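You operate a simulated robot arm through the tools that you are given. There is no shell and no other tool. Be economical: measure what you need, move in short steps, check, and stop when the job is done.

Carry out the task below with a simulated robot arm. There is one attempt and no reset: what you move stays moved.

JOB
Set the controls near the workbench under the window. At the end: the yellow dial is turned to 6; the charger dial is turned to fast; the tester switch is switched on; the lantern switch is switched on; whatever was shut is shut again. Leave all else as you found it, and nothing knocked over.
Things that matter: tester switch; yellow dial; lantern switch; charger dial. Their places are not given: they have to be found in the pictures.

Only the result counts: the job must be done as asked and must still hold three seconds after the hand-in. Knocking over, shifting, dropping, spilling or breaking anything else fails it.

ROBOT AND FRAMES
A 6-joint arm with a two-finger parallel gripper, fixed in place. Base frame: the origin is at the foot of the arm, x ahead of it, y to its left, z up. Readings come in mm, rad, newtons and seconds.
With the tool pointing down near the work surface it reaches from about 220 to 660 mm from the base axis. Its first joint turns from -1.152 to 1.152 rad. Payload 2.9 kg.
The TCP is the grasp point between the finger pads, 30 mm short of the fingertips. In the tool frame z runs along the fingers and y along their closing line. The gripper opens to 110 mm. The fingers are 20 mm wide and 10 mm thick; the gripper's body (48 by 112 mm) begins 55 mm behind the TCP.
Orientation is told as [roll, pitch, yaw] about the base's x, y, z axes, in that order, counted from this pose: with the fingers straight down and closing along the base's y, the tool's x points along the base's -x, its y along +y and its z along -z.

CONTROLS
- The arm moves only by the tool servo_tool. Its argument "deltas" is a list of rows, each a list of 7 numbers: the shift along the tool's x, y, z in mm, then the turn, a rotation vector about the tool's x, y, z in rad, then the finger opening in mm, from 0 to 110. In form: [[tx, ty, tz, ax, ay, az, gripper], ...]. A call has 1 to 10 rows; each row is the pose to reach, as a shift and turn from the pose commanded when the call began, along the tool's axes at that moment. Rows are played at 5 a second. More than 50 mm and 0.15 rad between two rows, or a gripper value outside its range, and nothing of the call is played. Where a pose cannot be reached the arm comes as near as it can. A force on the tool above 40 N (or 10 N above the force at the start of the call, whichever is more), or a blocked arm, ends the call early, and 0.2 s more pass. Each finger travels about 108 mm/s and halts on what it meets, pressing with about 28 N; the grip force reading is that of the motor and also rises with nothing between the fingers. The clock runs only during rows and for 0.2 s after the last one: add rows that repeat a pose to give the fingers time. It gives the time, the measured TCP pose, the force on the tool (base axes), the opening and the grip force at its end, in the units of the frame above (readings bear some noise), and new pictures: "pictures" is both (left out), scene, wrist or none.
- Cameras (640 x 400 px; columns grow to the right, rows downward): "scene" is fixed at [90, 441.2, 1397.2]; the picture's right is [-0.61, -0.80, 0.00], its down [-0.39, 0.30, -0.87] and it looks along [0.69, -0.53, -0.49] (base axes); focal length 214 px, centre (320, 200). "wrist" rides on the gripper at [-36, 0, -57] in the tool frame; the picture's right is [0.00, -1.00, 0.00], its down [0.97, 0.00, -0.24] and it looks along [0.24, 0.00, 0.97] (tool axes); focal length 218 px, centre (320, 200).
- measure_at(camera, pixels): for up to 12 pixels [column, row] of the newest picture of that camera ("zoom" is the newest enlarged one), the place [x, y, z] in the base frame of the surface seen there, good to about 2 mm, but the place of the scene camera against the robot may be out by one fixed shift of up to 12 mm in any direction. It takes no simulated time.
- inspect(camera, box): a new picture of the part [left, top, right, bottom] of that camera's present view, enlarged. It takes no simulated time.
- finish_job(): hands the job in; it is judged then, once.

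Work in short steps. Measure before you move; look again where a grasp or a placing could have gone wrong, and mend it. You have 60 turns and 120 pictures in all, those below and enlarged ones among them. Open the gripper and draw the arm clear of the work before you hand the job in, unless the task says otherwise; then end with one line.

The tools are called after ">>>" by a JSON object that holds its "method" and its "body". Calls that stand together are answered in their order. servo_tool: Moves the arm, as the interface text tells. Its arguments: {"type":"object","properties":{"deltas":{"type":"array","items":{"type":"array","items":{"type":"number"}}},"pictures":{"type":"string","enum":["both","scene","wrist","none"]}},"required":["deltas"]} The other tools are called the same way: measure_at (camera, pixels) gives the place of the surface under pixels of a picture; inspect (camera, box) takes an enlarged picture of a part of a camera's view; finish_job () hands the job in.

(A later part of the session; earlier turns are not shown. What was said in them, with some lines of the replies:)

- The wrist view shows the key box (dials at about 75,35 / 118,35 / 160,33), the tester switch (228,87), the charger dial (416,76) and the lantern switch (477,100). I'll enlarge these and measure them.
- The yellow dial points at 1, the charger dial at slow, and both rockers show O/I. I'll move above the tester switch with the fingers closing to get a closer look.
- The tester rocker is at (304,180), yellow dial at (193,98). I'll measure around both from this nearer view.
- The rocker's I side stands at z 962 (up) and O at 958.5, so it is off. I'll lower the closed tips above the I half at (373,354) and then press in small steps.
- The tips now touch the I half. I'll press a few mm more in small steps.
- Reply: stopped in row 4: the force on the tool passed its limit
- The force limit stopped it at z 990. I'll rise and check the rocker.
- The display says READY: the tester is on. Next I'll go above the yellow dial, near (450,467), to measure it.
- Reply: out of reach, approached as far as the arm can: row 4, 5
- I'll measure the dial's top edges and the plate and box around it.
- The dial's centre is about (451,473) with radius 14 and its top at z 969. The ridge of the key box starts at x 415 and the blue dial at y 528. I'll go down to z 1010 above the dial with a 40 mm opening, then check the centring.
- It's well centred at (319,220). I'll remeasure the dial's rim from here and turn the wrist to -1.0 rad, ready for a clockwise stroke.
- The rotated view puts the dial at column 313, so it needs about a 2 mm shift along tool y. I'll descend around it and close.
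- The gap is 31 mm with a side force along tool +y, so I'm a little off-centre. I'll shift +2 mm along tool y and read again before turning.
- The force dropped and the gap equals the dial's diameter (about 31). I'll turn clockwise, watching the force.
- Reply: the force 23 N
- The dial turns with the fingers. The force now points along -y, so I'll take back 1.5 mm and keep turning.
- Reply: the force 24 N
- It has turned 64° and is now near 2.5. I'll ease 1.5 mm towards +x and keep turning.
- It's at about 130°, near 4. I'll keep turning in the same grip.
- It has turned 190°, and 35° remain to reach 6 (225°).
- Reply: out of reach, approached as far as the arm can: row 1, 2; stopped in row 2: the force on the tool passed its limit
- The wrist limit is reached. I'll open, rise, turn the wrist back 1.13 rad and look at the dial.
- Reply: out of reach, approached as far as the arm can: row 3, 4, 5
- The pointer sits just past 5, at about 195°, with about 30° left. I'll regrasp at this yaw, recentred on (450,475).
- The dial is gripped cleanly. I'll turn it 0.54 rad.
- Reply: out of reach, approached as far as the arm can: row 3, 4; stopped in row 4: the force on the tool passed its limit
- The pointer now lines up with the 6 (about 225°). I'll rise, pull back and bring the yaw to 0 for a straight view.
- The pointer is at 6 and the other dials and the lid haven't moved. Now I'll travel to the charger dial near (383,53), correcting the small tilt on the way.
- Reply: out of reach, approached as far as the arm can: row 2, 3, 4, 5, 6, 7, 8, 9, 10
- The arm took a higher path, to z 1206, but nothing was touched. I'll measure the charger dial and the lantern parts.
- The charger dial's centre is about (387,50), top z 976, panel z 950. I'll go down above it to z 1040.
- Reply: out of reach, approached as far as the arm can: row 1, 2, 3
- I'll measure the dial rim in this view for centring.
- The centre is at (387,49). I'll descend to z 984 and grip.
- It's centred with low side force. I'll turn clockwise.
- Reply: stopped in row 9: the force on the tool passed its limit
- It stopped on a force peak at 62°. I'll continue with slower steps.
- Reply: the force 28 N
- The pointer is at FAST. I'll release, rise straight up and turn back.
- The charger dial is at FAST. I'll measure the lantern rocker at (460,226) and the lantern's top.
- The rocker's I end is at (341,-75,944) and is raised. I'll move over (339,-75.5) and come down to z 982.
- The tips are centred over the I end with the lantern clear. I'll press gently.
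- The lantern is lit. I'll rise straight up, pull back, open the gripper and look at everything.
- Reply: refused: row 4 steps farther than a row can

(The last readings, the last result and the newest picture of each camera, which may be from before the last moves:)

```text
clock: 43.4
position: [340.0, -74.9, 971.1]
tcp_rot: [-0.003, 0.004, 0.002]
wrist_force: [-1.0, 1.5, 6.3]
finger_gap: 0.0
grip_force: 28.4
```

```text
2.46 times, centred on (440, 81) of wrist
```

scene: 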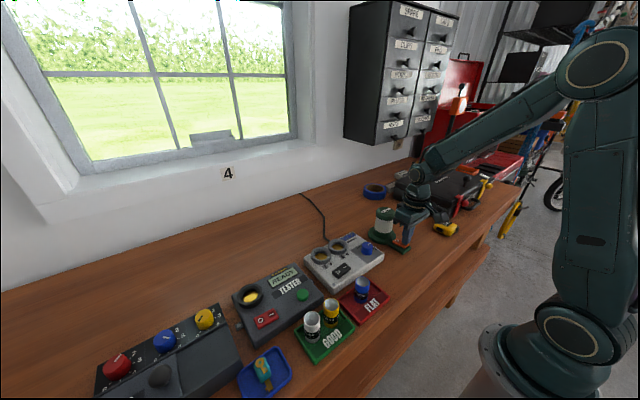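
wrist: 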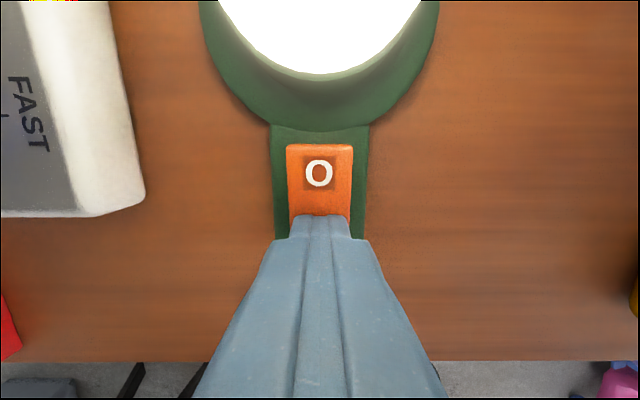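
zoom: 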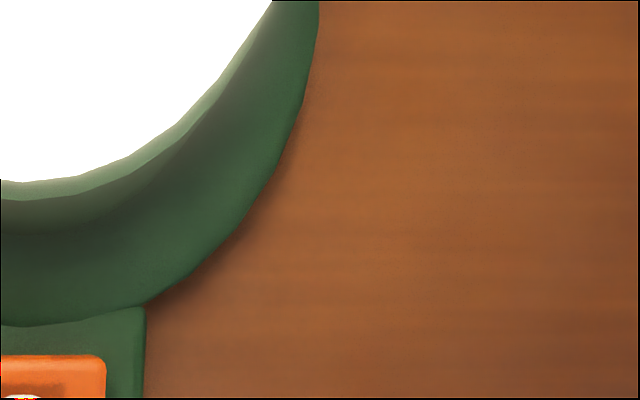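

One step was too long, so I'll use shorter ones.

>>> {"method": "servo_tool", "body": {"deltas": [[0, 0, -30, 0, 0, 0, 0], [0, 0, -70, 0, 0, 0, 0], [0, 0, -110, 0, 0, 0, 0], [8, 20, -145, 0, 0, 0, 20], [16, 40, -180, 0, 0, 0, 50], [24, 65, -210, 0, 0, 0, 80], [32, 95, -235, 0, 0, 0, 100], [40, 130, -255, 0, 0, 0, 100], [50, 170, -270, 0, 0, 0, 100], [50, 170, -270, 0, 0, 0, 100]]}}

>>> {"method": "inspect", "body": {"camera": "wrist", "box": [0, 0, 320, 200]}}

>>> {"method": "inspect", "body": {"camera": "wrist", "box": [250, 0, 570, 200]}}

```text
clock: 45.6
position: [289.6, 96.6, 1239.1]
tcp_rot: [-0.004, 0.003, -0.001]
wrist_force: [-0.6, 0.3, -0.6]
finger_gap: 99.9
grip_force: 0.0
```

scene: 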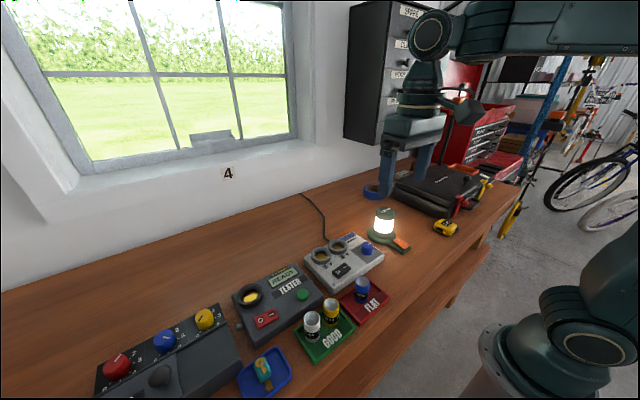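
wrist: 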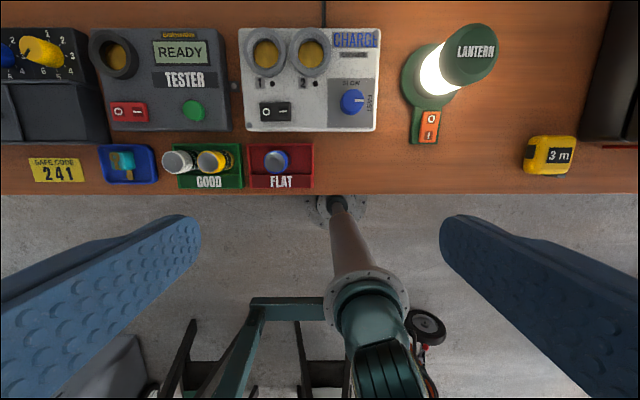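

```text
2.00 times, centred on (160, 100) of wrist
```

zoom: 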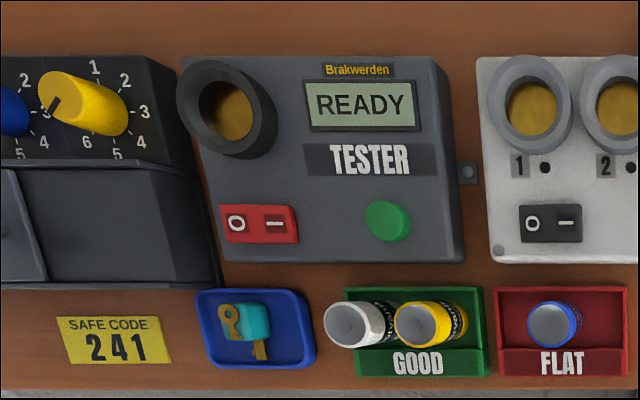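

```text
2.00 times, centred on (410, 100) of wrist
```

zoom: 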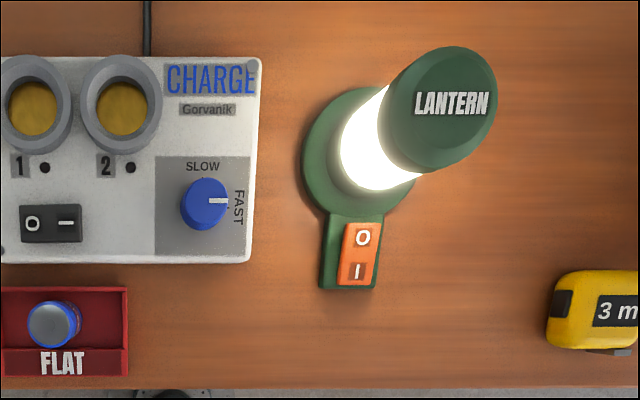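

The lantern is lit, the tester shows READY, the charger is at FAST, the yellow dial is at 6, and everything else is in place. The arm is clear and the gripper open, so I'm handing in.

>>> {"method": "finish_job", "body": {}}

```text
The job is handed in.
```

The job is handed in: yellow dial at 6, charger dial at FAST, tester and lantern switched on. I opened nothing, and nothing else looked moved in the last pictures.
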